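You operate a simulated robot arm through the tools that you are given. There is no shell and no other tool. Be economical: measure what you need, move in short steps, check, and stop when the job is done.

You run a simulated robot arm. Do the job below in one go: nothing can be reset, and whatever is moved stays where it is left.

TASK
Open the bench drawer, take the wing nut on the top of the rear-end stand and put it away in the inside of the bench drawer and shut the drawer again. Fetch the short tube and set it on top of the large carton. Put the 70 mm crank housing from the front jig shelf on the mill end of the tube bench and the 68 mm crank housing on the middle of the mill table. Close the dryer drawer. Put the corner block marked "34.9/15.9" from the top of the alignment table on the blue plate and the corner block that says "22.2/28.6" on the red plate. Pull the good drawer open. The order is free. Set down upright: wing nut, crank housing, corner block.

It is judged by the outcome, as a careful person would: the job done as asked, and still so three seconds after it is handed in. It fails if anything else is knocked over, pushed out of place, dropped, spilled or broken.

THE ROBOT
A 7-joint arm with a two-finger parallel gripper on a trunk, on a base that drives. Base frame: it is fixed to the floor where the robot stands at the start and does not move with it; the origin is under the middle of the robot, x ahead of it, y to its left, z up. Units: m, degrees, N and s.
With the tool pointing down near the work surface it reaches from about 0.1 to 0.74 m from the robot's upright axis, wherever it stands. Its first joint turns from -166.0 to 166.0 degrees. Places, roughly: bench drawer [0.9, -0.1, 0.8]; blue plate (11x11x1 cm) [-0.7, 1.2, 0.8]; corner block [-0.5, 1.25, 0.75]; crank housing [-2.25, -1, 0.5]; dryer drawer [-0.8, 3.5, 0.9]; good drawer [-6.1, -3.2, 0.5]; inside of the bench drawer [0.9, -0.2, 0.8]; large carton (26x18x15 cm) [-6.9, 1.2, 0.3]; middle of the mill table [-5.1, -4.2, 1.1]; mill end of the tube bench [-4.7, 1.1, 0.9]; red plate (11x11x1 cm) [-0.2, 1, 0.8]; short tube (20x3x3 cm) [-3.7, -1.4, 0.5]; wing nut (7x3x3 cm) [-5.3, -0.8, 0.9]. Payload 1.57 kg.
Tool frame: the origin (TCP) lies between the finger pads and is the grasp point; the fingertips stand 0.03 m ahead of it; z points along the fingers, y is the line along which they close. Largest opening 0.11 m; finger width 0.024, thickness 0.012; the body of the gripper, 0.048 by 0.112 m, starts 0.078 m behind the TCP.
Orientation is told as [roll, pitch, yaw] about the base's x, y, z axes, in that order, counted from this pose: with the fingers straight down and closing along the base's y, the tool's x points along the base's -x, its y along +y and its z along -z.

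THE INTERFACE
- The arm moves only by the tool drive_tool. Its argument "series" is text: rows parted by semicolons, each of 7 numbers parted by spaces: the shift along the base's x, y, z in m, then the turn, a rotation vector about the base's x, y, z in degrees, then the finger opening in m, from 0 to 0.11. In form: tx ty tz rx ry rz gripper; .... A call has 1 to 8 rows; each row shifts and turns the commanded pose from where the row before left it. A row lasts 0.2 s, in which the tool goes at most 0.05 m and 8.6 degrees; a call with a longer step from one row to the next is refused whole, and so is a gripper value outside its range. Where a pose cannot be reached the arm comes as near as it can. A force on the tool above 40 N (or 10 N above the force at the start of the call, whichever is more), or a blocked arm, ends the call early, and 0.2 s more pass. The fingers move at their own pace (about 0.108 m/s each) and stop on an object; they squeeze with about 39 N. The grip force told is the motor's: it shows also when the fingers shut on nothing. Time passes only in rows, and 0.2 s behind the last, so rows that do not move let the fingers close. The reply holds the time, the measured pose of the TCP, the force on the tool along the base axes, the opening and the grip force, in the units named above and with some noise, with the torque about the TCP (base axes, N m) and any sound that the robot's microphone picked up, and new pictures: "show" is both (left out), scene, wrist or none.
- Cameras (640 x 400 px; columns grow to the right, rows downward): "scene" is now at [0.427, 0.2554, 1.2186]; the picture's right is [1.00, -0.00, 0.00], its down [-0.00, -0.93, -0.36] and it looks along [0.00, 0.36, -0.93] (base axes); focal length 214 px, centre (320, 200). "wrist" rides on the gripper at [0.07, 0.016, -0.141] in the tool frame; the picture's right is [-0.23, 0.97, 0.00], its down [-0.85, -0.20, -0.48] and it looks along [-0.47, -0.11, 0.88] (tool axes); focal length 222 px, centre (320, 200). There is no depth. A picture from a camera that has moved, and an enlarged one, comes with that camera's place and axes in the base frame and with its lens.
- raise_lower(by): slides the trunk up (or, below 0, down) by that many m; the arm and the scene camera ride with it, the base frame stays. It gives what a move gives, with no picture.
- roll_base(legs): drives the robot by 1 to 6 legs, each [ahead, left, turn to the left] in m, m and degrees, along the robot's own axes; the way and the turn of a leg run together, so that a leg with both is an arc; at most 1.5 m and 180 degrees a leg. The arm and the cameras ride along, it lands a little off, and it stops where it bumps. It gives what a move gives, and a new picture of the scene camera.
- aim_head(pan, tilt): turns the head with the scene camera to pan (to the left, within 103 degrees either way) and tilt (down, from -29 to 69), counted from straight ahead of the robot. It gives what a move gives, and a new picture of the scene camera.
- inspect(camera, box): a new picture of the part [left, top, right, bottom] of that camera's present view, enlarged. It takes no simulated time.
- finish_job(): hands the job in; it is judged then, once.

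Go step by step. Nothing tells you exact positions but the pictures and the camera data: compare them with the known pose of the tool, close in by small moves and look again before you grip or let go. The budget is 483 turns and 360 pictures, counting those below and the enlarged ones. Unless the task says otherwise, let go and move clear before handing in, and close with one line.

The tools are called after "Request:" as a command line: name --argument value ..., lists and objects as JSON in quotes. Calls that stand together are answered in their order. drive_tool: Moves the arm, as the interface text tells. Its arguments: {"type":"object","properties":{"series":{"type":"string"},"show":{"type":"string","enum":["both","scene","wrist","none"]}},"required":["series"]} The other tools are called the same way: raise_lower (by) slides the trunk up or down; roll_base (legs) drives the base; aim_head (pan, tilt) turns the head that bears the scene camera; inspect (camera, box) takes an enlarged picture of a part of a camera's view; finish_job () hands the job in.

At the start:

```text
time: 0.0
position: [0.1152, 0.365, 0.9842]
tool_rot: [-23.9, 13.6, -2.6]
contact_force: [-0.6, 0.5, 0.3]
moment: [-0.01, 0.03, -0.03]
finger_gap: 0.1097
finger_force: 0.1
trunk travel left (down, up): [-0.3, 0.31]
robot x, y, heading: [0.0002, 0.0011, -0.2]
head pan, tilt: [89.9, 68.8]
```

scene: 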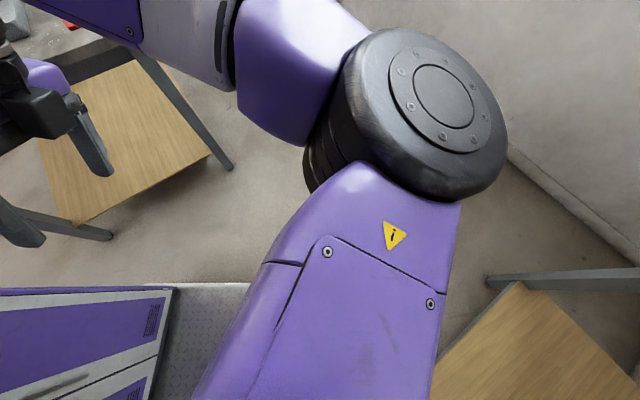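
wrist: 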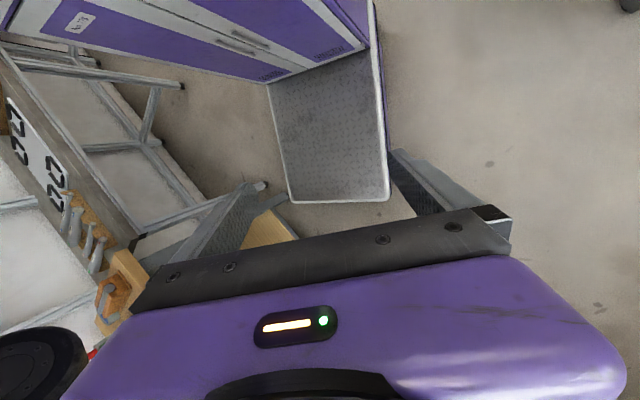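

The arm fills much of the downward view. I'll look around with the head to learn the layout first.

Request:
aim_head --pan 0 --tilt 30

Request:
aim_head --pan 75 --tilt 25

Request:
aim_head --pan -80 --tilt 20

```text
time: 1.6
position: [0.1149, 0.3632, 0.9823]
tool_rot: [-24.2, 13.7, -2.6]
contact_force: [0.4, -0.3, -0.2]
moment: [0.0, 0.01, -0.02]
finger_gap: 0.1101
finger_force: 0.0
trunk travel left (down, up): [-0.3, 0.31]
robot x, y, heading: [0.0031, 0.0029, -0.0]
head pan, tilt: [0.0, 30.0]
camera scene: at [0.5174, 0.1996, 1.27], right [0.0, -1.0, 0.0], down [-0.5, 0.0, -0.87], along [0.87, 0.0, -0.5], focal length 214 px, centre (320, 200)
```

scene: 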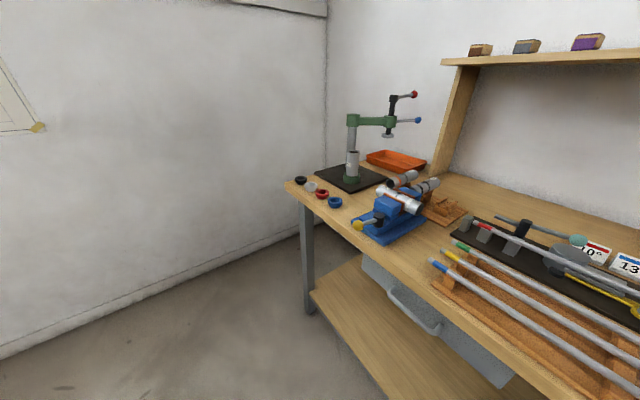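

```text
time: 3.1
position: [0.1148, 0.363, 0.9816]
tool_rot: [-24.1, 13.7, -2.7]
contact_force: [-0.7, -0.7, -0.1]
moment: [-0.01, -0.04, -0.02]
finger_gap: 0.11
finger_force: 0.1
trunk travel left (down, up): [-0.3, 0.31]
robot x, y, heading: [0.0017, 0.0018, 0.1]
head pan, tilt: [75.0, 25.0]
camera scene: at [0.4508, 0.2885, 1.278], right [0.97, -0.26, 0.0], down [-0.11, -0.41, -0.91], along [0.24, 0.88, -0.42], focal length 214 px, centre (320, 200)
```

scene: 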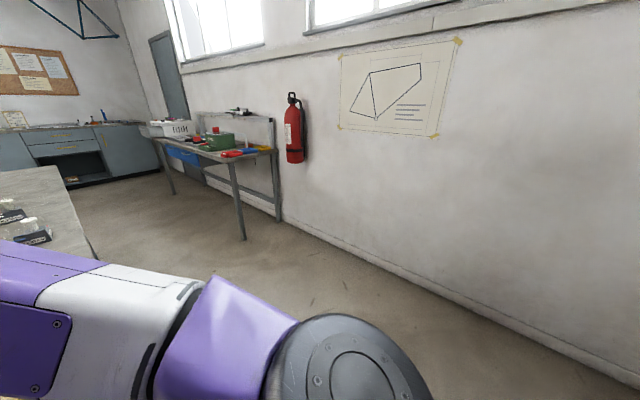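

```text
time: 5.5
position: [0.1149, 0.3643, 0.9829]
tool_rot: [-24.1, 13.6, -2.7]
contact_force: [0.3, -0.3, -0.1]
moment: [0.03, 0.0, 0.0]
finger_gap: 0.1101
finger_force: 0.0
trunk travel left (down, up): [-0.3, 0.31]
robot x, y, heading: [0.0017, -0.0006, -0.1]
head pan, tilt: [-80.0, 20.0]
camera scene: at [0.4431, 0.1078, 1.2861], right [-0.98, -0.17, 0.0], down [-0.06, 0.34, -0.94], along [0.16, -0.93, -0.34], focal length 214 px, centre (320, 200)
```

scene: 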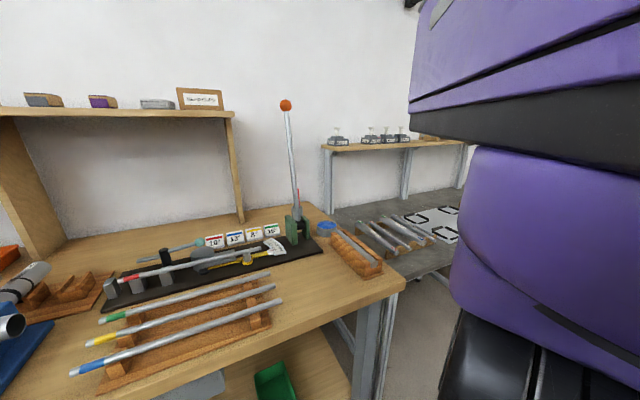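

Room is rotated relative to the base frame; the bench is ahead-right. I'll look further round.

Request:
aim_head --pan 103 --tilt 15

Request:
aim_head --pan -103 --tilt 60

Request:
aim_head --pan -30 --tilt 50

```text
time: 8.2
position: [0.1135, 0.3639, 0.983]
tool_rot: [-24.2, 13.7, -2.6]
contact_force: [0.2, 0.3, -0.4]
moment: [0.02, -0.02, 0.0]
finger_gap: 0.1101
finger_force: 0.0
trunk travel left (down, up): [-0.3, 0.31]
robot x, y, heading: [0.0007, -0.0002, -0.0]
head pan, tilt: [103.0, 15.0]
camera scene: at [0.4059, 0.2905, 1.2942], right [0.97, 0.22, 0.0], down [0.06, -0.25, -0.97], along [-0.22, 0.94, -0.26], focal length 214 px, centre (320, 200)
```

scene: 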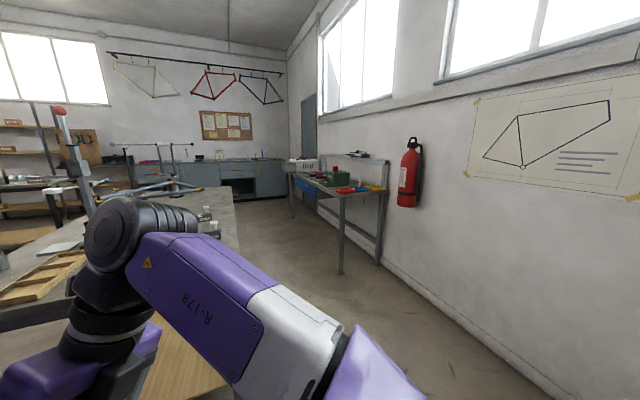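

```text
time: 11.2
position: [0.1145, 0.3644, 0.9819]
tool_rot: [-24.1, 13.7, -2.6]
contact_force: [-0.8, 0.3, 0.1]
moment: [0.02, -0.02, -0.02]
finger_gap: 0.1099
finger_force: 0.0
trunk travel left (down, up): [-0.3, 0.31]
robot x, y, heading: [-0.0002, -0.002, -0.5]
head pan, tilt: [-103.0, 60.0]
camera scene: at [0.412, 0.1345, 1.228], right [-0.97, 0.22, 0.0], down [0.19, 0.84, -0.5], along [-0.11, -0.49, -0.87], focal length 214 px, centre (320, 200)
```

scene: 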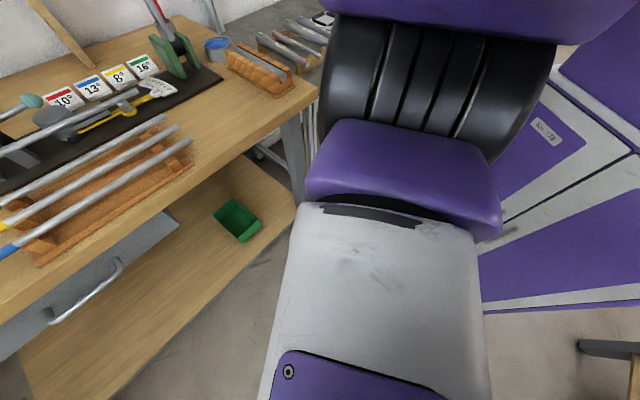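

```text
time: 12.7
position: [0.1148, 0.3634, 0.9831]
tool_rot: [-24.2, 13.7, -2.6]
contact_force: [0.5, 0.6, 0.2]
moment: [-0.01, -0.01, -0.03]
finger_gap: 0.11
finger_force: 0.2
trunk travel left (down, up): [-0.3, 0.31]
robot x, y, heading: [-0.0011, -0.0017, 0.0]
head pan, tilt: [-30.0, 50.0]
camera scene: at [0.4936, 0.161, 1.2405], right [-0.5, -0.87, 0.0], down [-0.66, 0.38, -0.64], along [0.56, -0.32, -0.77], focal length 214 px, centre (320, 200)
```

scene: 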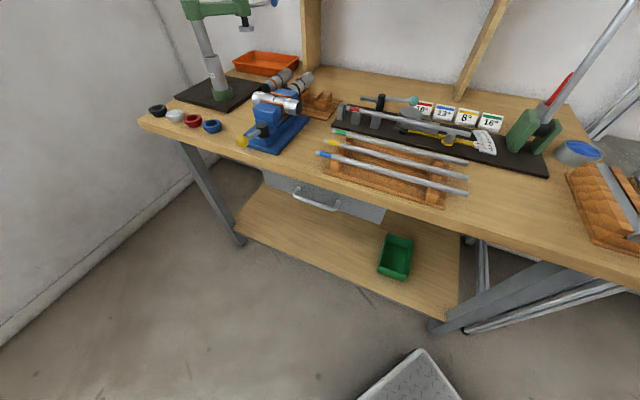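

The bench drawer handle is near (0.88,-0.04,0.72), and the bench front normal points about (-0.5,0.86). I'll move to stand facing it.

Request:
roll_base --legs '[[0.5, 0.56, 0], [0, 0, -60]]'

Request:
aim_head --pan 0 --tilt 60

```text
time: 19.3
position: [0.8493, 0.6571, 0.9833]
tool_rot: [-24.1, 13.7, -60.5]
contact_force: [-0.1, 0.9, 0.0]
moment: [-0.02, 0.04, -0.01]
finger_gap: 0.1104
finger_force: 0.0
trunk travel left (down, up): [-0.3, 0.31]
robot x, y, heading: [0.4778, 0.5589, -57.8]
head pan, tilt: [-30.0, 50.0]
camera scene: at [0.8786, 0.2271, 1.2405], right [-1.0, -0.04, 0.0], down [-0.03, 0.77, -0.64], along [0.03, -0.64, -0.77], focal length 214 px, centre (320, 200)
```

scene: 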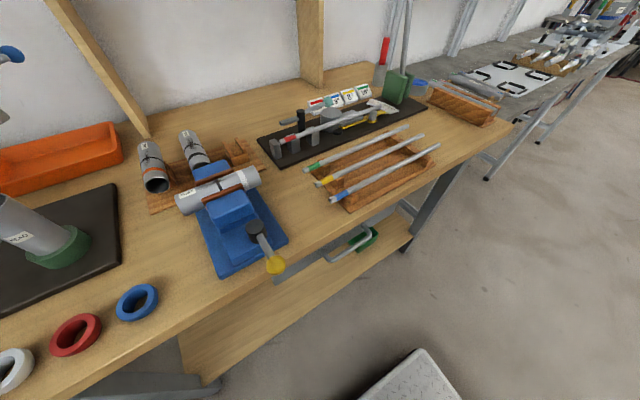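

```text
time: 20.2
position: [0.8485, 0.6564, 0.9821]
tool_rot: [-24.2, 13.7, -60.4]
contact_force: [-0.5, 0.7, 0.1]
moment: [0.01, -0.01, -0.01]
finger_gap: 0.1102
finger_force: 0.1
trunk travel left (down, up): [-0.3, 0.31]
robot x, y, heading: [0.4793, 0.5586, -57.7]
head pan, tilt: [0.0, 60.0]
camera scene: at [0.9111, 0.2476, 1.228], right [-0.85, -0.53, 0.0], down [-0.46, 0.73, -0.5], along [0.27, -0.42, -0.87], focal length 214 px, centre (320, 200)
```

scene: 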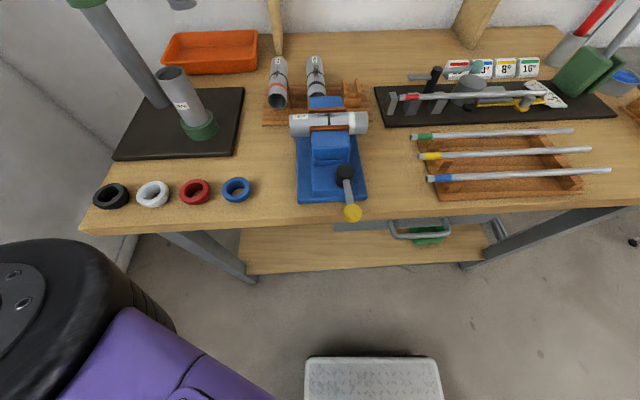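

Handle bar is at about (0.814,0.0,0.79), straight ahead 0.65 m. I'll bring the tool in front of the robot first.

Request:
drive_tool --series "-0.014 -0.045 0 0 0 0 0.11; -0.014 -0.045 0 0 0 0 0.11; -0.014 -0.045 0 0 0 0 0.11; -0.014 -0.045 0 0 0 0 0.11; -0.014 -0.045 0 0 0 0 0.11; -0.014 -0.045 0 0 0 0 0.11; -0.014 -0.045 0 0 0 0 0.11; -0.014 -0.045 0 0 0 0 0.11" --show "scene"

```text
time: 21.9
position: [0.8155, 0.3811, 0.9986]
tool_rot: [-26.1, 15.9, -65.5]
contact_force: [-0.4, 0.1, -0.4]
moment: [0.01, 0.0, 0.0]
finger_gap: 0.11
finger_force: 0.0
out of reach, approached as far as the arm can: row 6, 7, 8
trunk travel left (down, up): [-0.3, 0.31]
robot x, y, heading: [0.4808, 0.5607, -57.9]
head pan, tilt: [0.0, 60.0]
stopped in row 8: the force on the tool passed its limit at 366 N (the readings are from after the stop); the commanded pose is now the measured one
camera scene: at [0.9143, 0.235, 1.2439], right [-0.87, -0.49, 0.0], down [-0.36, 0.64, -0.68], along [0.33, -0.59, -0.74], focal length 214 px, centre (320, 200)
```

scene: 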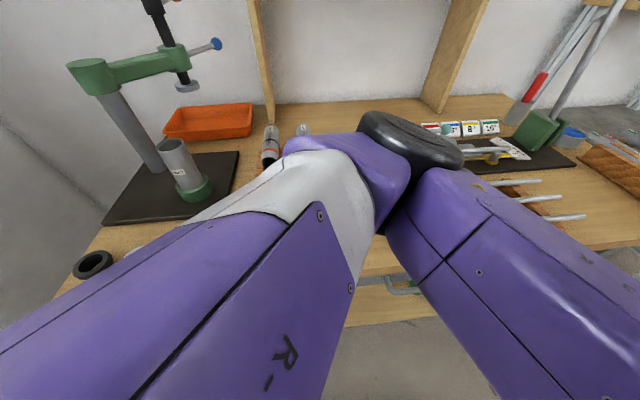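

Something (probably the arm against the head mast) was touched; I'll back off and take a look.

Request:
drive_tool --series "0.014 0.045 0 0 0 0 0.11; 0.014 0.045 0 0 0 0 0.11; 0.014 0.045 0 0 0 0 0.11; 0.014 0.045 0 0 0 0 0.11; 0.03 0.03 -0.02 0 0 0 0.11; 0.03 0.03 -0.02 0 0 0 0.11; 0.03 0.03 -0.02 0 0 0 0.11; 0.03 0.03 -0.02 0 0 0 0.11" --show "both"

```text
time: 23.3
position: [0.9798, 0.5635, 0.9621]
tool_rot: [-25.7, 16.2, -75.7]
contact_force: [-0.1, -0.2, -0.7]
moment: [0.01, -0.02, 0.02]
finger_gap: 0.11
finger_force: 0.0
trunk travel left (down, up): [-0.3, 0.31]
robot x, y, heading: [0.4795, 0.5579, -58.0]
head pan, tilt: [0.0, 60.0]
stopped in row 7: the arm was blocked; the commanded pose is now the measured one
camera scene: at [0.9111, 0.2477, 1.228], right [-0.85, -0.53, 0.0], down [-0.46, 0.73, -0.5], along [0.27, -0.42, -0.87], focal length 214 px, centre (320, 200)
camera wrist: at [1.0444, 0.6158, 1.0966], right [0.88, 0.12, -0.47], down [0.27, -0.93, 0.26], along [-0.4, -0.35, -0.84], focal length 222 px, centre (320, 200)
```

scene: 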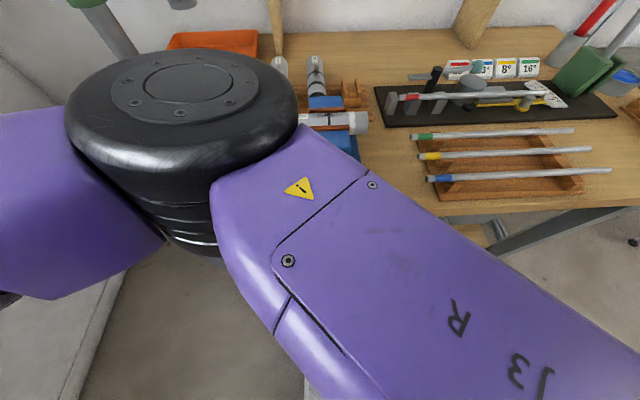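
wrist: 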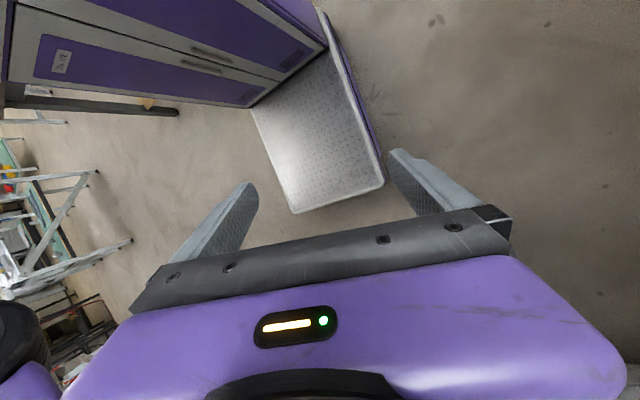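

Request:
aim_head --pan 90 --tilt 40

Request:
aim_head --pan -90 --tilt 35

```text
time: 24.9
position: [0.9791, 0.5646, 0.9618]
tool_rot: [-25.6, 16.0, -75.7]
contact_force: [-0.3, 0.8, -0.7]
moment: [0.03, 0.02, -0.01]
finger_gap: 0.1101
finger_force: 0.0
trunk travel left (down, up): [-0.3, 0.31]
robot x, y, heading: [0.4802, 0.5557, -57.4]
head pan, tilt: [90.0, 40.0]
camera scene: at [0.9476, 0.3494, 1.2547], right [0.53, -0.85, 0.0], down [-0.54, -0.34, -0.77], along [0.65, 0.41, -0.64], focal length 214 px, centre (320, 200)
```

scene: 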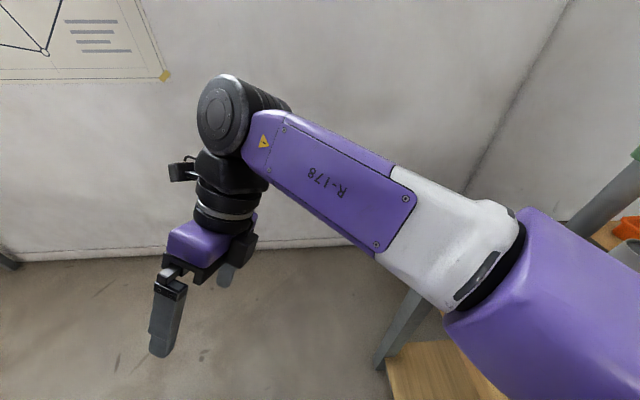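

```text
time: 27.6
position: [0.9789, 0.5651, 0.9629]
tool_rot: [-25.6, 16.0, -75.7]
contact_force: [-0.8, 0.4, 0.1]
moment: [0.0, -0.01, 0.01]
finger_gap: 0.11
finger_force: 0.0
trunk travel left (down, up): [-0.3, 0.31]
robot x, y, heading: [0.4812, 0.5602, -57.8]
head pan, tilt: [-90.0, 35.0]
camera scene: at [0.8012, 0.2571, 1.2622], right [-0.53, 0.85, 0.0], down [0.48, 0.31, -0.82], along [-0.69, -0.44, -0.57], focal length 214 px, centre (320, 200)
```

scene: 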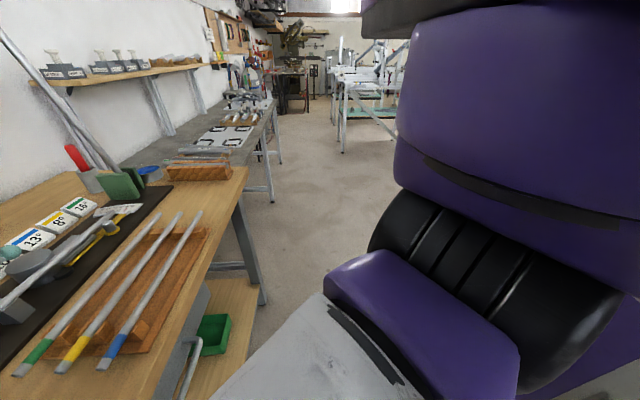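

The elbow is close to the head camera. I'll lower the tool and swing it out to the robot's left to unfold the arm.

Request:
aim_head --pan 60 --tilt 45

Request:
drive_tool --series "0.025 0.016 -0.03 0 0 0 0.11; 0.025 0.016 -0.03 0 0 0 0.11; 0.025 0.016 -0.03 0 0 0 0.11; 0.025 0.016 -0.03 0 0 0 0.11; 0.025 0.016 -0.03 0 0 0 0.11; 0.025 0.016 -0.03 0 0 0 0.11; 0.025 0.016 -0.03 0 0 0 0.11; 0.025 0.016 -0.03 0 0 0 0.11" --show "scene"

```text
time: 30.0
position: [0.9795, 0.5636, 0.9621]
tool_rot: [-25.6, 16.1, -75.8]
contact_force: [0.0, -0.4, -0.5]
moment: [-0.01, 0.01, 0.02]
finger_gap: 0.11
finger_force: 0.1
trunk travel left (down, up): [-0.3, 0.31]
robot x, y, heading: [0.4771, 0.5609, -57.7]
head pan, tilt: [60.0, 45.0]
camera scene: at [0.9569, 0.3072, 1.2474], right [0.04, -1.0, 0.0], down [-0.71, -0.03, -0.71], along [0.71, 0.03, -0.71], focal length 214 px, centre (320, 200)
```

scene: 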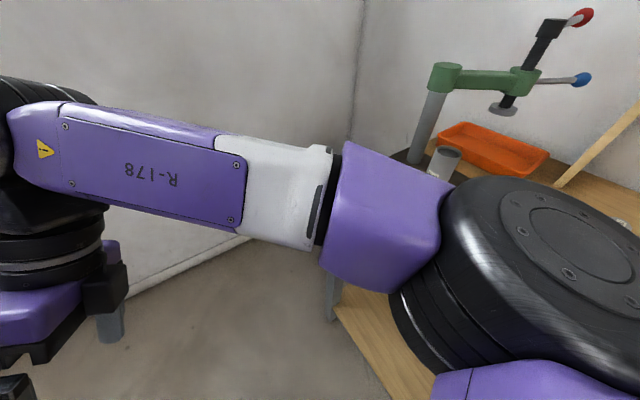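

```text
time: 31.8
position: [1.1409, 0.6743, 0.7399]
tool_rot: [-25.6, 16.1, -75.6]
contact_force: [0.1, 0.7, -0.8]
moment: [-0.02, 0.02, 0.02]
finger_gap: 0.1103
finger_force: 0.0
out of reach, approached as far as the arm can: row 7, 8
trunk travel left (down, up): [-0.3, 0.31]
robot x, y, heading: [0.4803, 0.5575, -58.1]
head pan, tilt: [60.0, 45.0]
camera scene: at [0.9569, 0.3072, 1.2475], right [0.04, -1.0, 0.0], down [-0.71, -0.03, -0.71], along [0.71, 0.03, -0.71], focal length 214 px, centre (320, 200)
```

scene: 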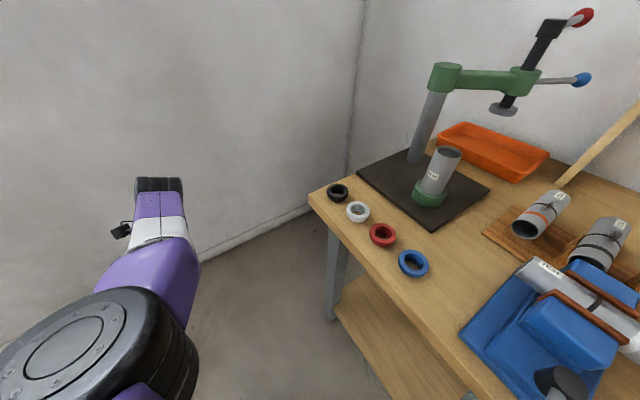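

The arm unfolded to the left. Now I swing it forward, raise, and straighten the tool.

Request:
drive_tool --series "-0.021 -0.038 0.02 -1.1 -3.6 0 0.11; -0.021 -0.038 0.02 -1.1 -3.6 0 0.11; -0.021 -0.038 0.02 -1.1 -3.6 0 0.11; -0.021 -0.038 0.02 -1.1 -3.6 0 0.11; -0.021 -0.038 0.02 -1.1 -3.6 0 0.11; -0.021 -0.038 0.02 -1.1 -3.6 0 0.11; -0.021 -0.038 0.02 -1.1 -3.6 0 0.11; -0.021 -0.038 0.02 -1.1 -3.6 0 0.11" --show "scene"

```text
time: 33.6
position: [0.9717, 0.3732, 0.9018]
tool_rot: [-0.2, -0.7, -72.2]
contact_force: [1.1, 0.4, -0.2]
moment: [0.0, 0.01, -0.01]
finger_gap: 0.1102
finger_force: 0.0
trunk travel left (down, up): [-0.3, 0.31]
robot x, y, heading: [0.4788, 0.5602, -57.7]
head pan, tilt: [60.0, 45.0]
camera scene: at [0.9574, 0.3078, 1.2473], right [0.04, -1.0, 0.0], down [-0.71, -0.03, -0.71], along [0.71, 0.03, -0.71], focal length 214 px, centre (320, 200)
```

scene: 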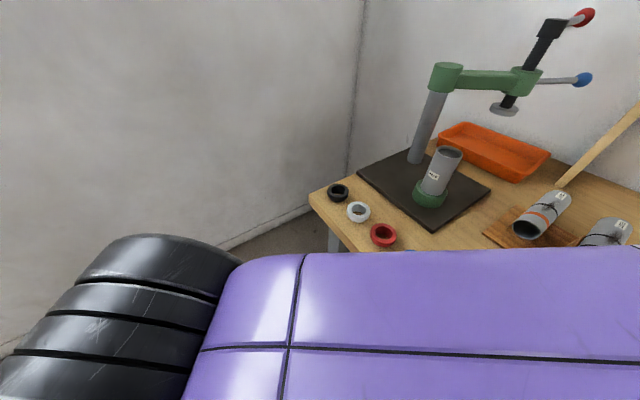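

Request:
drive_tool --series "-0.03 -0.023 0.005 0 0 -8.5 0.11; -0.03 -0.023 0.005 0 0 -8.5 0.11; -0.03 -0.023 0.005 0 0 -8.5 0.11; -0.03 -0.023 0.005 0 0 -8.5 0.11; -0.03 -0.023 0.005 0 0 -8.5 0.11; -0.03 -0.023 0.005 0 0 -8.5 0.11; -0.03 -0.023 0.005 0 0 -8.5 0.11; -0.03 -0.023 0.005 0 0 -8.5 0.11" --show "wrist"

```text
time: 35.4
position: [0.8732, 0.1651, 0.9773]
tool_rot: [-0.4, -0.6, -140.1]
contact_force: [0.0, 0.4, -1.0]
moment: [-0.01, 0.02, 0.02]
finger_gap: 0.1098
finger_force: 0.1
out of reach, approached as far as the arm can: row 2, 3, 4, 5, 6, 7, 8
trunk travel left (down, up): [-0.3, 0.31]
robot x, y, heading: [0.4797, 0.5571, -57.7]
head pan, tilt: [60.0, 45.0]
camera wrist: at [0.9381, 0.1978, 1.1166], right [0.45, -0.89, 0.0], down [-0.78, -0.39, 0.49], along [-0.44, -0.22, -0.87], focal length 222 px, centre (320, 200)
```

wrist: 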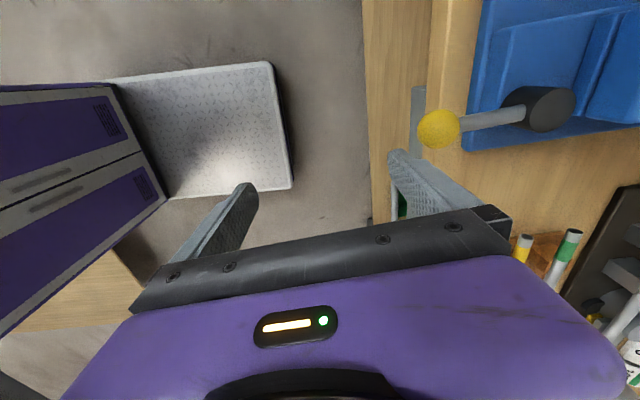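

Request:
drive_tool --series "-0.017 -0.001 -0.012 -6.76 -4.27 0 0.11; -0.017 -0.001 -0.012 -6.76 -4.27 0 0.11; -0.017 -0.001 -0.012 -6.76 -4.27 0 0.11; -0.017 -0.001 -0.012 -6.76 -4.27 0 0.11" --show "wrist"

```text
time: 35.9
position: [0.8888, 0.1456, 0.9751]
tool_rot: [7.4, -2.7, -140.1]
contact_force: [-21.9, 20.4, 2.7]
moment: [0.39, 0.38, 0.09]
finger_gap: 0.084
finger_force: 0.0
out of reach, approached as far as the arm can: row 1, 2
trunk travel left (down, up): [-0.3, 0.31]
robot x, y, heading: [0.4781, 0.5585, -57.6]
head pan, tilt: [60.0, 45.0]
stopped in row 2: the force on the tool passed its limit at 50 N (the readings are from after the stop); the commanded pose is now the measured one
camera wrist: at [0.945, 0.1968, 1.1133], right [0.45, -0.88, 0.14], down [-0.81, -0.34, 0.49], along [-0.39, -0.33, -0.86], focal length 222 px, centre (320, 200)
```

wrist: 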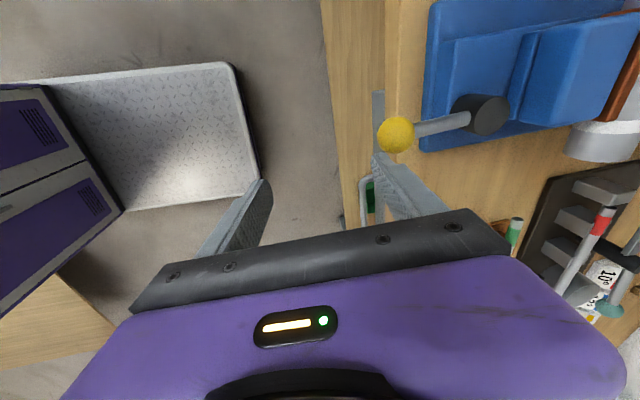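

The finger touched the vise knob; back out upwards and to the left.

Request:
drive_tool --series "0.01 0.03 0.02 0 0 0 0.11; 0.01 0.04 0.01 0 0 0 0.11; 0.01 0.04 0.0 0 0 0 0.11; 0.01 0.04 0.0 0 0 0 0.11" --show "wrist"

Request:
aim_head --pan 0 --tilt 60

```text
time: 36.2
position: [0.8859, 0.1515, 0.9805]
tool_rot: [6.9, -3.7, -140.8]
contact_force: [-13.4, 10.0, 4.0]
moment: [0.18, 0.18, 0.01]
finger_gap: 0.0951
finger_force: 0.0
trunk travel left (down, up): [-0.3, 0.31]
robot x, y, heading: [0.477, 0.5603, -57.5]
head pan, tilt: [60.0, 45.0]
stopped in row 1: the force on the tool passed its limit at 46 N (the readings are from after the stop); the commanded pose is now the measured one
camera wrist: at [0.9468, 0.2026, 1.117], right [0.44, -0.89, 0.13], down [-0.8, -0.32, 0.5], along [-0.41, -0.33, -0.85], focal length 222 px, centre (320, 200)
```

wrist: 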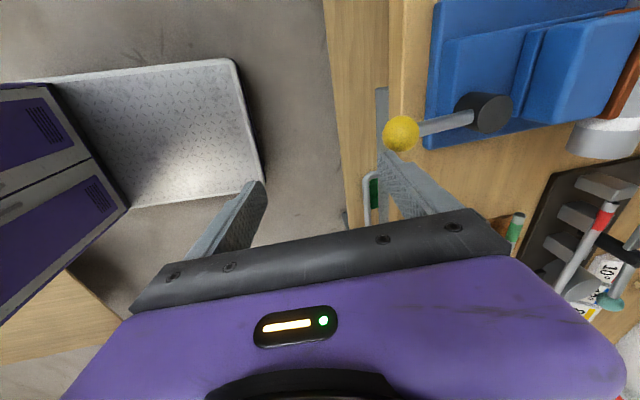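

```text
time: 37.5
position: [0.8869, 0.1499, 0.9792]
tool_rot: [7.0, -3.5, -141.1]
contact_force: [-15.1, 14.9, 19.9]
moment: [-0.44, -0.53, 0.13]
finger_gap: 0.0933
finger_force: 0.0
trunk travel left (down, up): [-0.3, 0.31]
robot x, y, heading: [0.478, 0.5601, -57.4]
head pan, tilt: [0.0, 60.0]
camera scene: at [0.9179, 0.2508, 1.2317], right [-0.78, -0.62, 0.0], down [-0.53, 0.66, -0.54], along [0.34, -0.42, -0.84], focal length 214 px, centre (320, 200)
```

scene: 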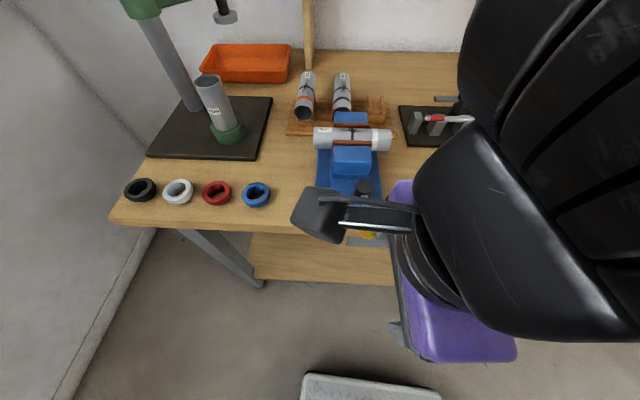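

The wrist is pushing the head and the finger the knob. I'll move right (away from both), then back.

Request:
drive_tool --series "-0.03 0.0 -0.005 0 0 0 0.095; -0.035 0.0 0 0 0 0 0.095; -0.035 0.02 0 0 0 0 0.11" --show "both"

```text
time: 38.3
position: [0.8603, 0.1248, 1.0121]
tool_rot: [7.0, -3.7, -140.8]
contact_force: [0.1, -0.7, -0.1]
moment: [-0.01, 0.03, 0.01]
finger_gap: 0.1101
finger_force: 0.1
out of reach, approached as far as the arm can: row 1, 2, 3
trunk travel left (down, up): [-0.3, 0.31]
robot x, y, heading: [0.4807, 0.5554, -57.8]
head pan, tilt: [0.0, 60.0]
camera scene: at [0.9108, 0.248, 1.2278], right [-0.85, -0.53, 0.0], down [-0.46, 0.73, -0.5], along [0.27, -0.42, -0.87], focal length 214 px, centre (320, 200)
camera wrist: at [0.9202, 0.1745, 1.148], right [0.44, -0.89, 0.13], down [-0.8, -0.32, 0.5], along [-0.4, -0.33, -0.85], focal length 222 px, centre (320, 200)
```

scene: 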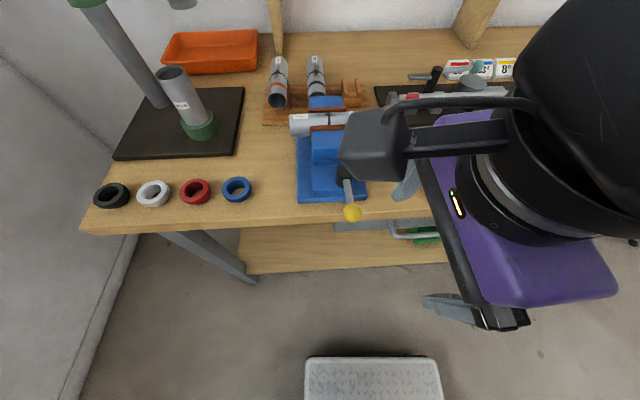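
wrist: 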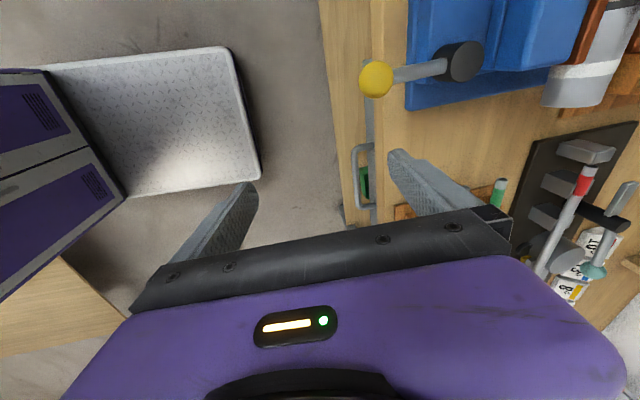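

Free again and the vise is unchanged. Raising the trunk should give the arm more room to fold above the bench.

Request:
raise_lower --by 0.2

Request:
drive_tool --series "-0.03 0.02 -0.03 0 0 0 0.11; -0.03 0.02 -0.03 0 0 0 0.11; -0.03 0.02 -0.03 0 0 0 0.11; -0.03 0.02 -0.03 0 0 0 0.11" --show "scene"

```text
time: 40.5
position: [0.8606, 0.1241, 1.2097]
tool_rot: [6.9, -3.7, -140.8]
contact_force: [-0.2, 0.9, 0.0]
moment: [0.02, -0.03, -0.01]
finger_gap: 0.11
finger_force: 0.1
trunk travel left (down, up): [-0.5, 0.11]
robot x, y, heading: [0.4776, 0.5578, -57.9]
head pan, tilt: [0.0, 60.0]
```

```text
time: 41.5
position: [0.8782, 0.1129, 1.1505]
tool_rot: [6.8, -3.6, -140.8]
contact_force: [0.2, 0.7, -1.1]
moment: [0.01, 0.01, 0.01]
finger_gap: 0.11
finger_force: 0.0
out of reach, approached as far as the arm can: row 1, 2, 3, 4
trunk travel left (down, up): [-0.5, 0.11]
robot x, y, heading: [0.4782, 0.5611, -58.0]
head pan, tilt: [0.0, 60.0]
camera scene: at [0.9106, 0.2479, 1.4279], right [-0.85, -0.53, 0.0], down [-0.46, 0.73, -0.5], along [0.27, -0.42, -0.87], focal length 214 px, centre (320, 200)
```

scene: 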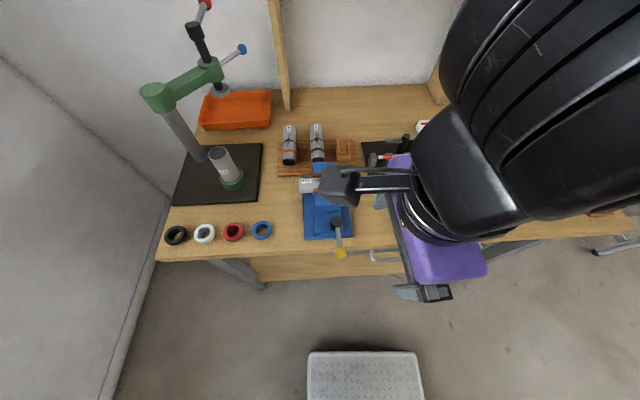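

Request:
aim_head --pan -60 --tilt 20

Request:
aim_head --pan -100 --tilt 10

```text
time: 42.8
position: [0.8784, 0.1122, 1.1516]
tool_rot: [6.8, -3.5, -140.8]
contact_force: [0.8, 0.1, -0.7]
moment: [-0.04, 0.01, 0.02]
finger_gap: 0.1098
finger_force: 0.0
trunk travel left (down, up): [-0.5, 0.11]
robot x, y, heading: [0.4786, 0.5588, -57.9]
head pan, tilt: [-60.0, 20.0]
camera scene: at [0.8317, 0.222, 1.486], right [-0.89, 0.47, 0.0], down [0.16, 0.3, -0.94], along [-0.44, -0.83, -0.34], focal length 214 px, centre (320, 200)
```

scene: 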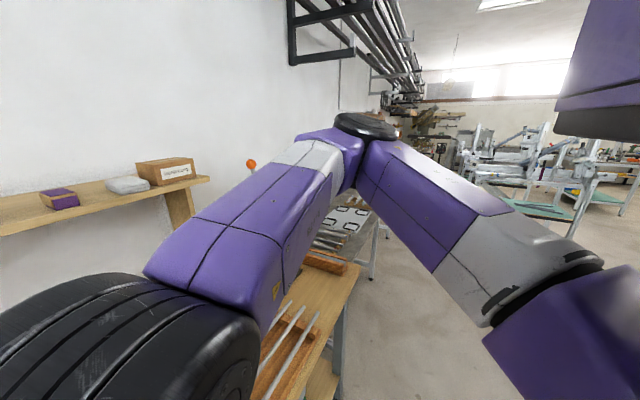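

```text
time: 43.8
position: [0.8769, 0.1123, 1.1506]
tool_rot: [6.7, -3.6, -140.8]
contact_force: [0.6, -0.5, 0.4]
moment: [0.02, -0.02, 0.02]
finger_gap: 0.1099
finger_force: 0.1
trunk travel left (down, up): [-0.5, 0.11]
robot x, y, heading: [0.4804, 0.5568, -57.6]
head pan, tilt: [-100.0, 10.0]
camera scene: at [0.789, 0.2691, 1.5024], right [-0.38, 0.93, 0.0], down [0.16, 0.07, -0.98], along [-0.91, -0.37, -0.17], focal length 214 px, centre (320, 200)
```

scene: 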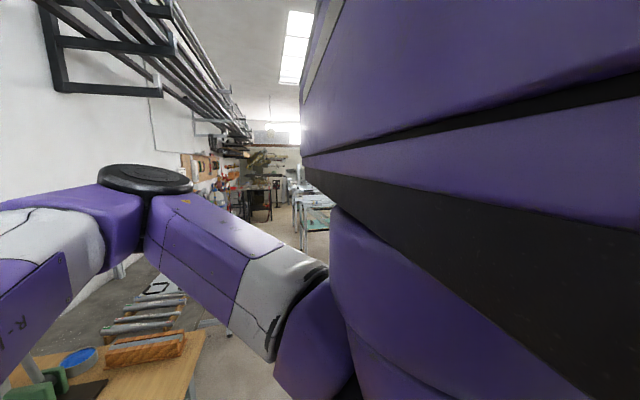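

The arm hangs under the trunk with the elbow to the right now. I'll try pitching the tool up toward horizontal here, well above the bench.

Request:
drive_tool --series "-0.02 0.02 0 -6.76 -4.27 0 0.11; -0.02 0.02 0 -6.76 -4.27 0 0.11; -0.02 0.02 0 -6.76 -4.27 0 0.11; -0.02 0.02 0 -6.76 -4.27 0 0.11; -0.02 0.02 0 -6.76 -4.27 0 0.11; -0.02 0.02 0 -6.76 -4.27 0 0.11; 0 0 0 -6.76 -4.27 0 0.11; 0 0 0 -6.76 -4.27 0 0.11" --show "wrist"

```text
time: 45.2
position: [0.9792, 0.0875, 1.2103]
tool_rot: [49.5, -6.1, -159.3]
contact_force: [0.0, 0.2, 0.7]
moment: [0.0, -0.01, 0.02]
finger_gap: 0.1101
finger_force: 0.0
out of reach, approached as far as the arm can: row 1, 2, 3, 4, 5, 6
trunk travel left (down, up): [-0.5, 0.11]
robot x, y, heading: [0.4785, 0.5584, -57.9]
head pan, tilt: [-100.0, 10.0]
stopped in row 6: the arm was blocked; the commanded pose is now the measured one
camera wrist: at [1.0192, 0.2065, 1.3061], right [0.09, -0.64, 0.76], down [-0.95, 0.16, 0.25], along [-0.29, -0.75, -0.6], focal length 222 px, centre (320, 200)
```

wrist: 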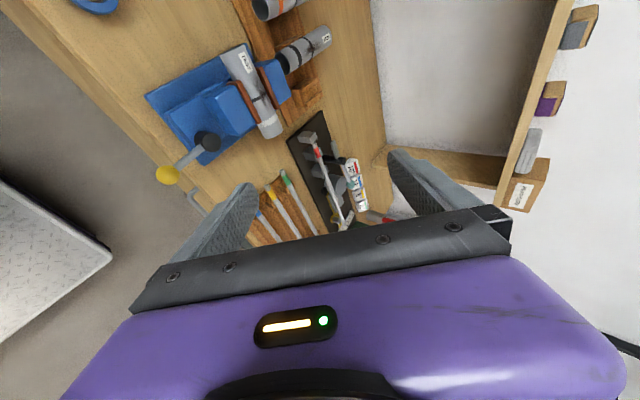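

The wrist is fighting the head. I'll stand further back and to the left so the drawer lies ahead-right, away from the head.

Request:
roll_base --legs '[[-0.15, 0, 0], [0, 0.2, 0]]'

Request:
drive_tool --series "-0.038 -0.024 -0.015 0 0 0 0.11; -0.038 -0.024 -0.015 0 0 0 0.11; -0.038 -0.024 -0.015 0 0 0 0.11; -0.038 -0.024 -0.015 0 0 0 0.11; -0.038 -0.024 -0.015 0 0 0 0.11; -0.038 -0.024 -0.015 0 0 0 0.11" --show "wrist"

```text
time: 47.8
position: [1.0667, 0.3201, 1.2109]
tool_rot: [49.3, -6.1, -159.2]
contact_force: [0.1, 0.3, -0.6]
moment: [0.05, 0.0, 0.03]
finger_gap: 0.11
finger_force: 0.0
trunk travel left (down, up): [-0.5, 0.11]
robot x, y, heading: [0.5626, 0.7907, -57.7]
head pan, tilt: [-100.0, 10.0]
camera scene: at [0.8763, 0.501, 1.5024], right [-0.38, 0.93, 0.0], down [0.16, 0.07, -0.98], along [-0.91, -0.37, -0.17], focal length 214 px, centre (320, 200)
```

scene: 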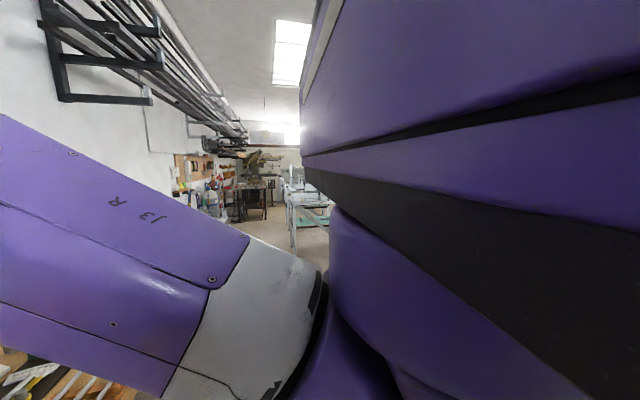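

```text
time: 49.2
position: [0.9458, 0.1245, 1.1256]
tool_rot: [49.4, -6.0, -159.0]
contact_force: [-0.5, 0.7, -0.7]
moment: [0.0, 0.02, 0.0]
finger_gap: 0.1099
finger_force: 0.0
out of reach, approached as far as the arm can: row 1, 2, 3, 4, 5, 6
trunk travel left (down, up): [-0.5, 0.11]
robot x, y, heading: [0.5652, 0.7958, -57.8]
head pan, tilt: [-100.0, 10.0]
camera wrist: at [0.9861, 0.2441, 1.2227], right [0.09, -0.65, 0.76], down [-0.95, 0.16, 0.25], along [-0.29, -0.75, -0.6], focal length 222 px, centre (320, 200)
```

wrist: 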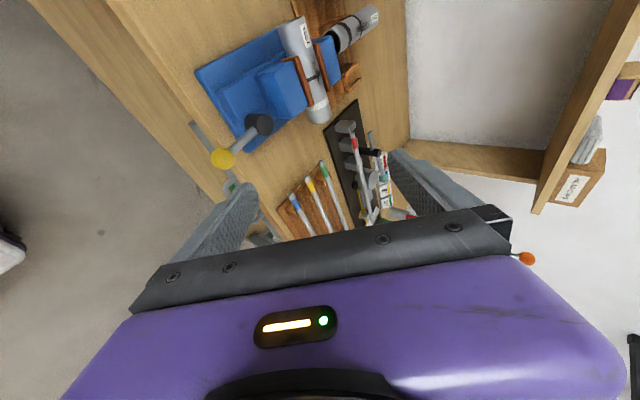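

Possibly the wrist roll is at its limit. I'll unwind the roll by turning about the tool axis the other way.

Request:
drive_tool --series "0 0 0 -1.75 6.2 5.5 0.11; 0 0 0 -1.75 6.2 5.5 0.11; 0 0 0 -1.75 6.2 5.5 0.11; 0 0 0 -1.75 6.2 5.5 0.11; 0 0 0 -1.75 6.2 5.5 0.11; 0 0 0 -1.75 6.2 5.5 0.11; 0 0 0 -1.75 6.2 5.5 0.11; 0 0 0 -1.75 6.2 5.5 0.11" --show "none"

Request:
drive_tool --series "0 0 0 -1.75 6.2 5.5 0.11; 0 0 0 -1.75 6.2 5.5 0.11; 0 0 0 -1.75 6.2 5.5 0.11; 0 0 0 -1.75 6.2 5.5 0.11; 0 0 0 -1.75 6.2 5.5 0.11; 0 0 0 -1.75 6.2 5.5 0.11; 0 0 0 -1.75 6.2 5.5 0.11; 0 0 0 -1.75 6.2 5.5 0.11" --show "none"

Request:
drive_tool --series "0 0 0 -1.75 6.2 5.5 0.11; 0 0 0 -1.75 6.2 5.5 0.11; 0 0 0 -1.75 6.2 5.5 0.11; 0 0 0 -1.75 6.2 5.5 0.11; 0 0 0 -1.75 6.2 5.5 0.11" --show "wrist"

Request:
aim_head --pan -30 --tilt 35

```text
time: 51.0
position: [0.9434, 0.123, 1.1257]
tool_rot: [16.1, -47.6, -95.5]
contact_force: [0.1, 0.9, 0.3]
moment: [-0.01, -0.01, -0.03]
finger_gap: 0.11
finger_force: 0.0
trunk travel left (down, up): [-0.5, 0.11]
robot x, y, heading: [0.5654, 0.7933, -57.8]
head pan, tilt: [-100.0, 10.0]
```

```text
time: 52.8
position: [0.9431, 0.1237, 1.1247]
tool_rot: [-43.1, -26.9, -9.8]
contact_force: [-0.6, -0.5, -0.1]
moment: [0.0, -0.03, -0.01]
finger_gap: 0.1102
finger_force: 0.0
trunk travel left (down, up): [-0.5, 0.11]
robot x, y, heading: [0.5626, 0.7905, -57.9]
head pan, tilt: [-100.0, 10.0]
```

```text
time: 54.0
position: [0.9442, 0.1319, 1.1123]
tool_rot: [-47.2, 3.1, 19.9]
contact_force: [1.4, -1.0, 0.5]
moment: [0.01, 0.03, 0.01]
finger_gap: 0.1101
finger_force: 0.0
trunk travel left (down, up): [-0.5, 0.11]
robot x, y, heading: [0.5637, 0.7869, -57.7]
head pan, tilt: [-100.0, 10.0]
camera wrist: at [0.8436, 0.2171, 1.2002], right [-0.05, 0.68, -0.73], down [0.75, 0.5, 0.42], along [0.66, -0.53, -0.54], focal length 222 px, centre (320, 200)
```

wrist: 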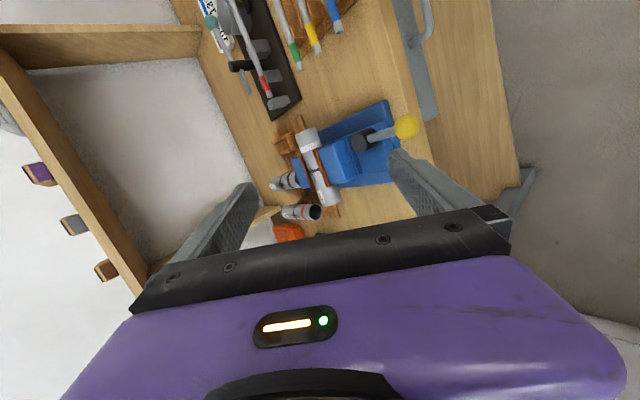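

```text
time: 55.4
position: [0.9439, 0.1306, 1.1127]
tool_rot: [-47.3, 3.1, 19.7]
contact_force: [0.4, -0.1, -0.1]
moment: [0.01, -0.03, -0.01]
finger_gap: 0.1095
finger_force: 0.0
trunk travel left (down, up): [-0.5, 0.11]
robot x, y, heading: [0.5647, 0.7928, -57.8]
head pan, tilt: [-30.0, 35.0]
camera scene: at [0.9658, 0.4481, 1.4623], right [-1.0, -0.04, 0.0], down [-0.02, 0.57, -0.82], along [0.03, -0.82, -0.57], focal length 214 px, centre (320, 200)
```

scene: 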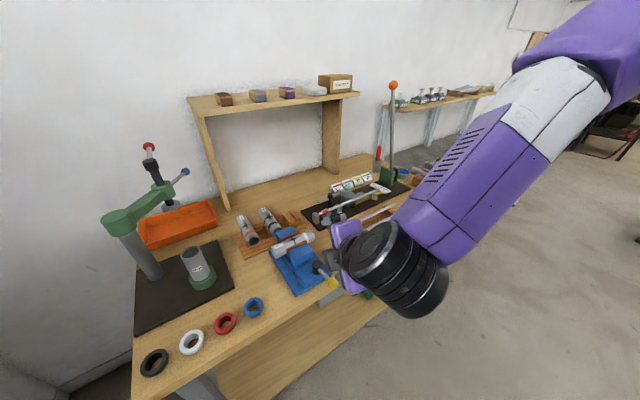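

Now the wrist moves freely. I'll retract to in front of the handle and tilt the tool nearer horizontal.

Request:
drive_tool --series "-0.032 0.003 -0.008 -2.8 -1.8 1.8 0.11; -0.032 0.003 -0.008 -2.8 -1.8 1.8 0.11; -0.032 0.003 -0.008 -2.8 -1.8 1.8 0.11; -0.032 0.003 -0.008 -2.8 -1.8 1.8 0.11; -0.032 0.003 -0.008 -2.8 -1.8 1.8 0.11; -0.032 0.003 -0.008 -2.8 -1.8 1.8 0.11; -0.032 0.003 -0.008 -2.8 -1.8 1.8 0.11" --show "scene"

```text
time: 57.0
position: [0.8096, 0.0567, 1.2814]
tool_rot: [-71.2, -0.5, 31.8]
contact_force: [0.8, 0.3, 0.4]
moment: [0.0, 0.0, 0.02]
finger_gap: 0.11
finger_force: 0.1
out of reach, approached as far as the arm can: row 1, 2, 3, 4, 5, 6, 7
trunk travel left (down, up): [-0.5, 0.11]
robot x, y, heading: [0.5671, 0.7919, -57.6]
head pan, tilt: [-30.0, 35.0]
camera scene: at [0.9661, 0.4481, 1.4621], right [-1.0, -0.04, 0.0], down [-0.02, 0.57, -0.82], along [0.03, -0.82, -0.57], focal length 214 px, centre (320, 200)
```

scene: 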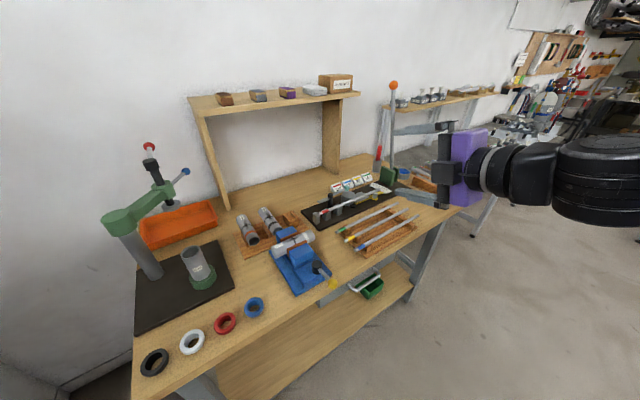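

Orientation is right for the handle now, only too high and too close. I'll back the base a little, then try lowering with the arm.

Request:
roll_base --legs '[[-0.12, 0.03, 0]]'

Request:
drive_tool --series "0 0 -0.04 0 0 0 0.11; 0 0 -0.04 0 0 0 0.11; 0 0 -0.04 0 0 0 0.11; 0 0 -0.04 0 0 0 0.11; 0 0 -0.04 0 0 0 0.11" --show "none"

```text
time: 58.2
position: [0.7696, 0.1746, 1.2806]
tool_rot: [-71.3, -0.5, 31.6]
contact_force: [-0.1, -0.6, 0.1]
moment: [0.02, -0.01, 0.01]
finger_gap: 0.1099
finger_force: 0.0
trunk travel left (down, up): [-0.5, 0.11]
robot x, y, heading: [0.5255, 0.907, -57.9]
head pan, tilt: [-30.0, 35.0]
camera scene: at [0.9267, 0.5668, 1.4622], right [-1.0, -0.04, 0.0], down [-0.02, 0.57, -0.82], along [0.03, -0.82, -0.57], focal length 214 px, centre (320, 200)
```

scene: 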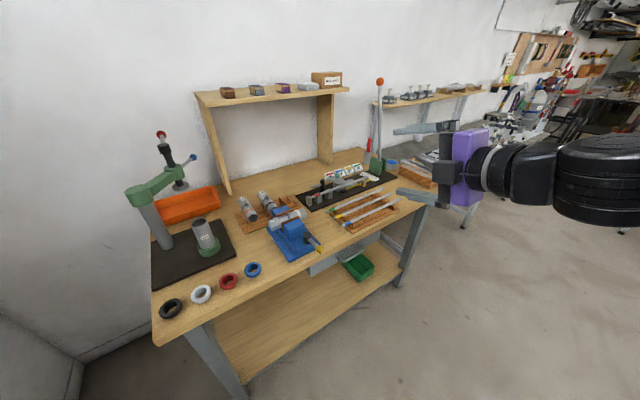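

```text
time: 59.4
position: [0.8148, 0.1709, 1.2593]
tool_rot: [-70.4, -0.7, 31.2]
contact_force: [-0.5, 0.5, -0.4]
moment: [0.02, 0.01, 0.02]
finger_gap: 0.11
finger_force: 0.1
out of reach, approached as far as the arm can: row 1, 2, 3, 4, 5
trunk travel left (down, up): [-0.5, 0.11]
robot x, y, heading: [0.5266, 0.9101, -57.7]
head pan, tilt: [-30.0, 35.0]
```

The arm is stuck on a limit in that direction, so I use the trunk to lower to handle height.

Request:
raise_lower --by -0.45

Request:
aim_head --pan -15 --tilt 40

Request:
drive_tool --series "0 0 0 0 0 0 0.11" --show "wrist"

```text
refused: -0.45 is not a number from -0.4 to 0.4
```

```text
time: 60.2
position: [0.8144, 0.1696, 1.2583]
tool_rot: [-70.4, -0.6, 31.3]
contact_force: [0.4, -0.1, 0.2]
moment: [-0.02, -0.03, -0.01]
finger_gap: 0.1101
finger_force: 0.1
trunk travel left (down, up): [-0.5, 0.11]
robot x, y, heading: [0.5318, 0.9083, -57.9]
head pan, tilt: [-15.0, 40.0]
camera scene: at [0.9483, 0.5738, 1.4547], right [-0.95, -0.3, 0.0], down [-0.19, 0.61, -0.77], along [0.23, -0.73, -0.64], focal length 214 px, centre (320, 200)
```

scene: 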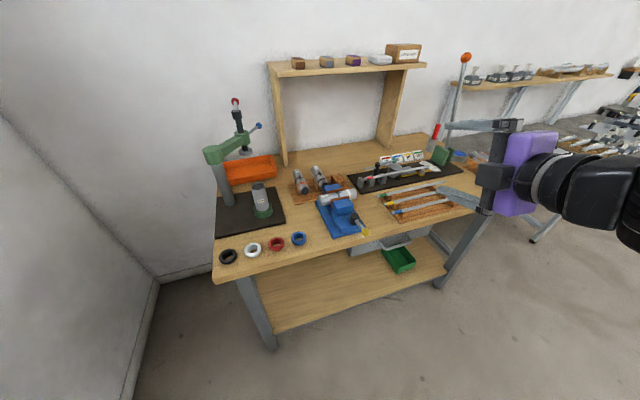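

```text
time: 60.6
position: [0.8142, 0.1707, 1.2588]
tool_rot: [-70.4, -0.6, 31.3]
contact_force: [-0.2, 0.3, 0.6]
moment: [0.03, 0.04, -0.02]
finger_gap: 0.1098
finger_force: 0.0
trunk travel left (down, up): [-0.5, 0.11]
robot x, y, heading: [0.5291, 0.9094, -57.6]
head pan, tilt: [-15.0, 40.0]
camera wrist: at [0.6822, 0.2527, 1.2893], right [0.03, 0.4, -0.91], down [0.53, 0.77, 0.36], along [0.85, -0.49, -0.19], focal length 222 px, centre (320, 200)
```

wrist: 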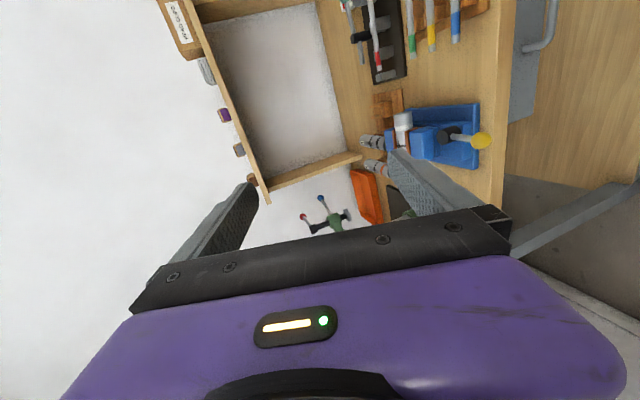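

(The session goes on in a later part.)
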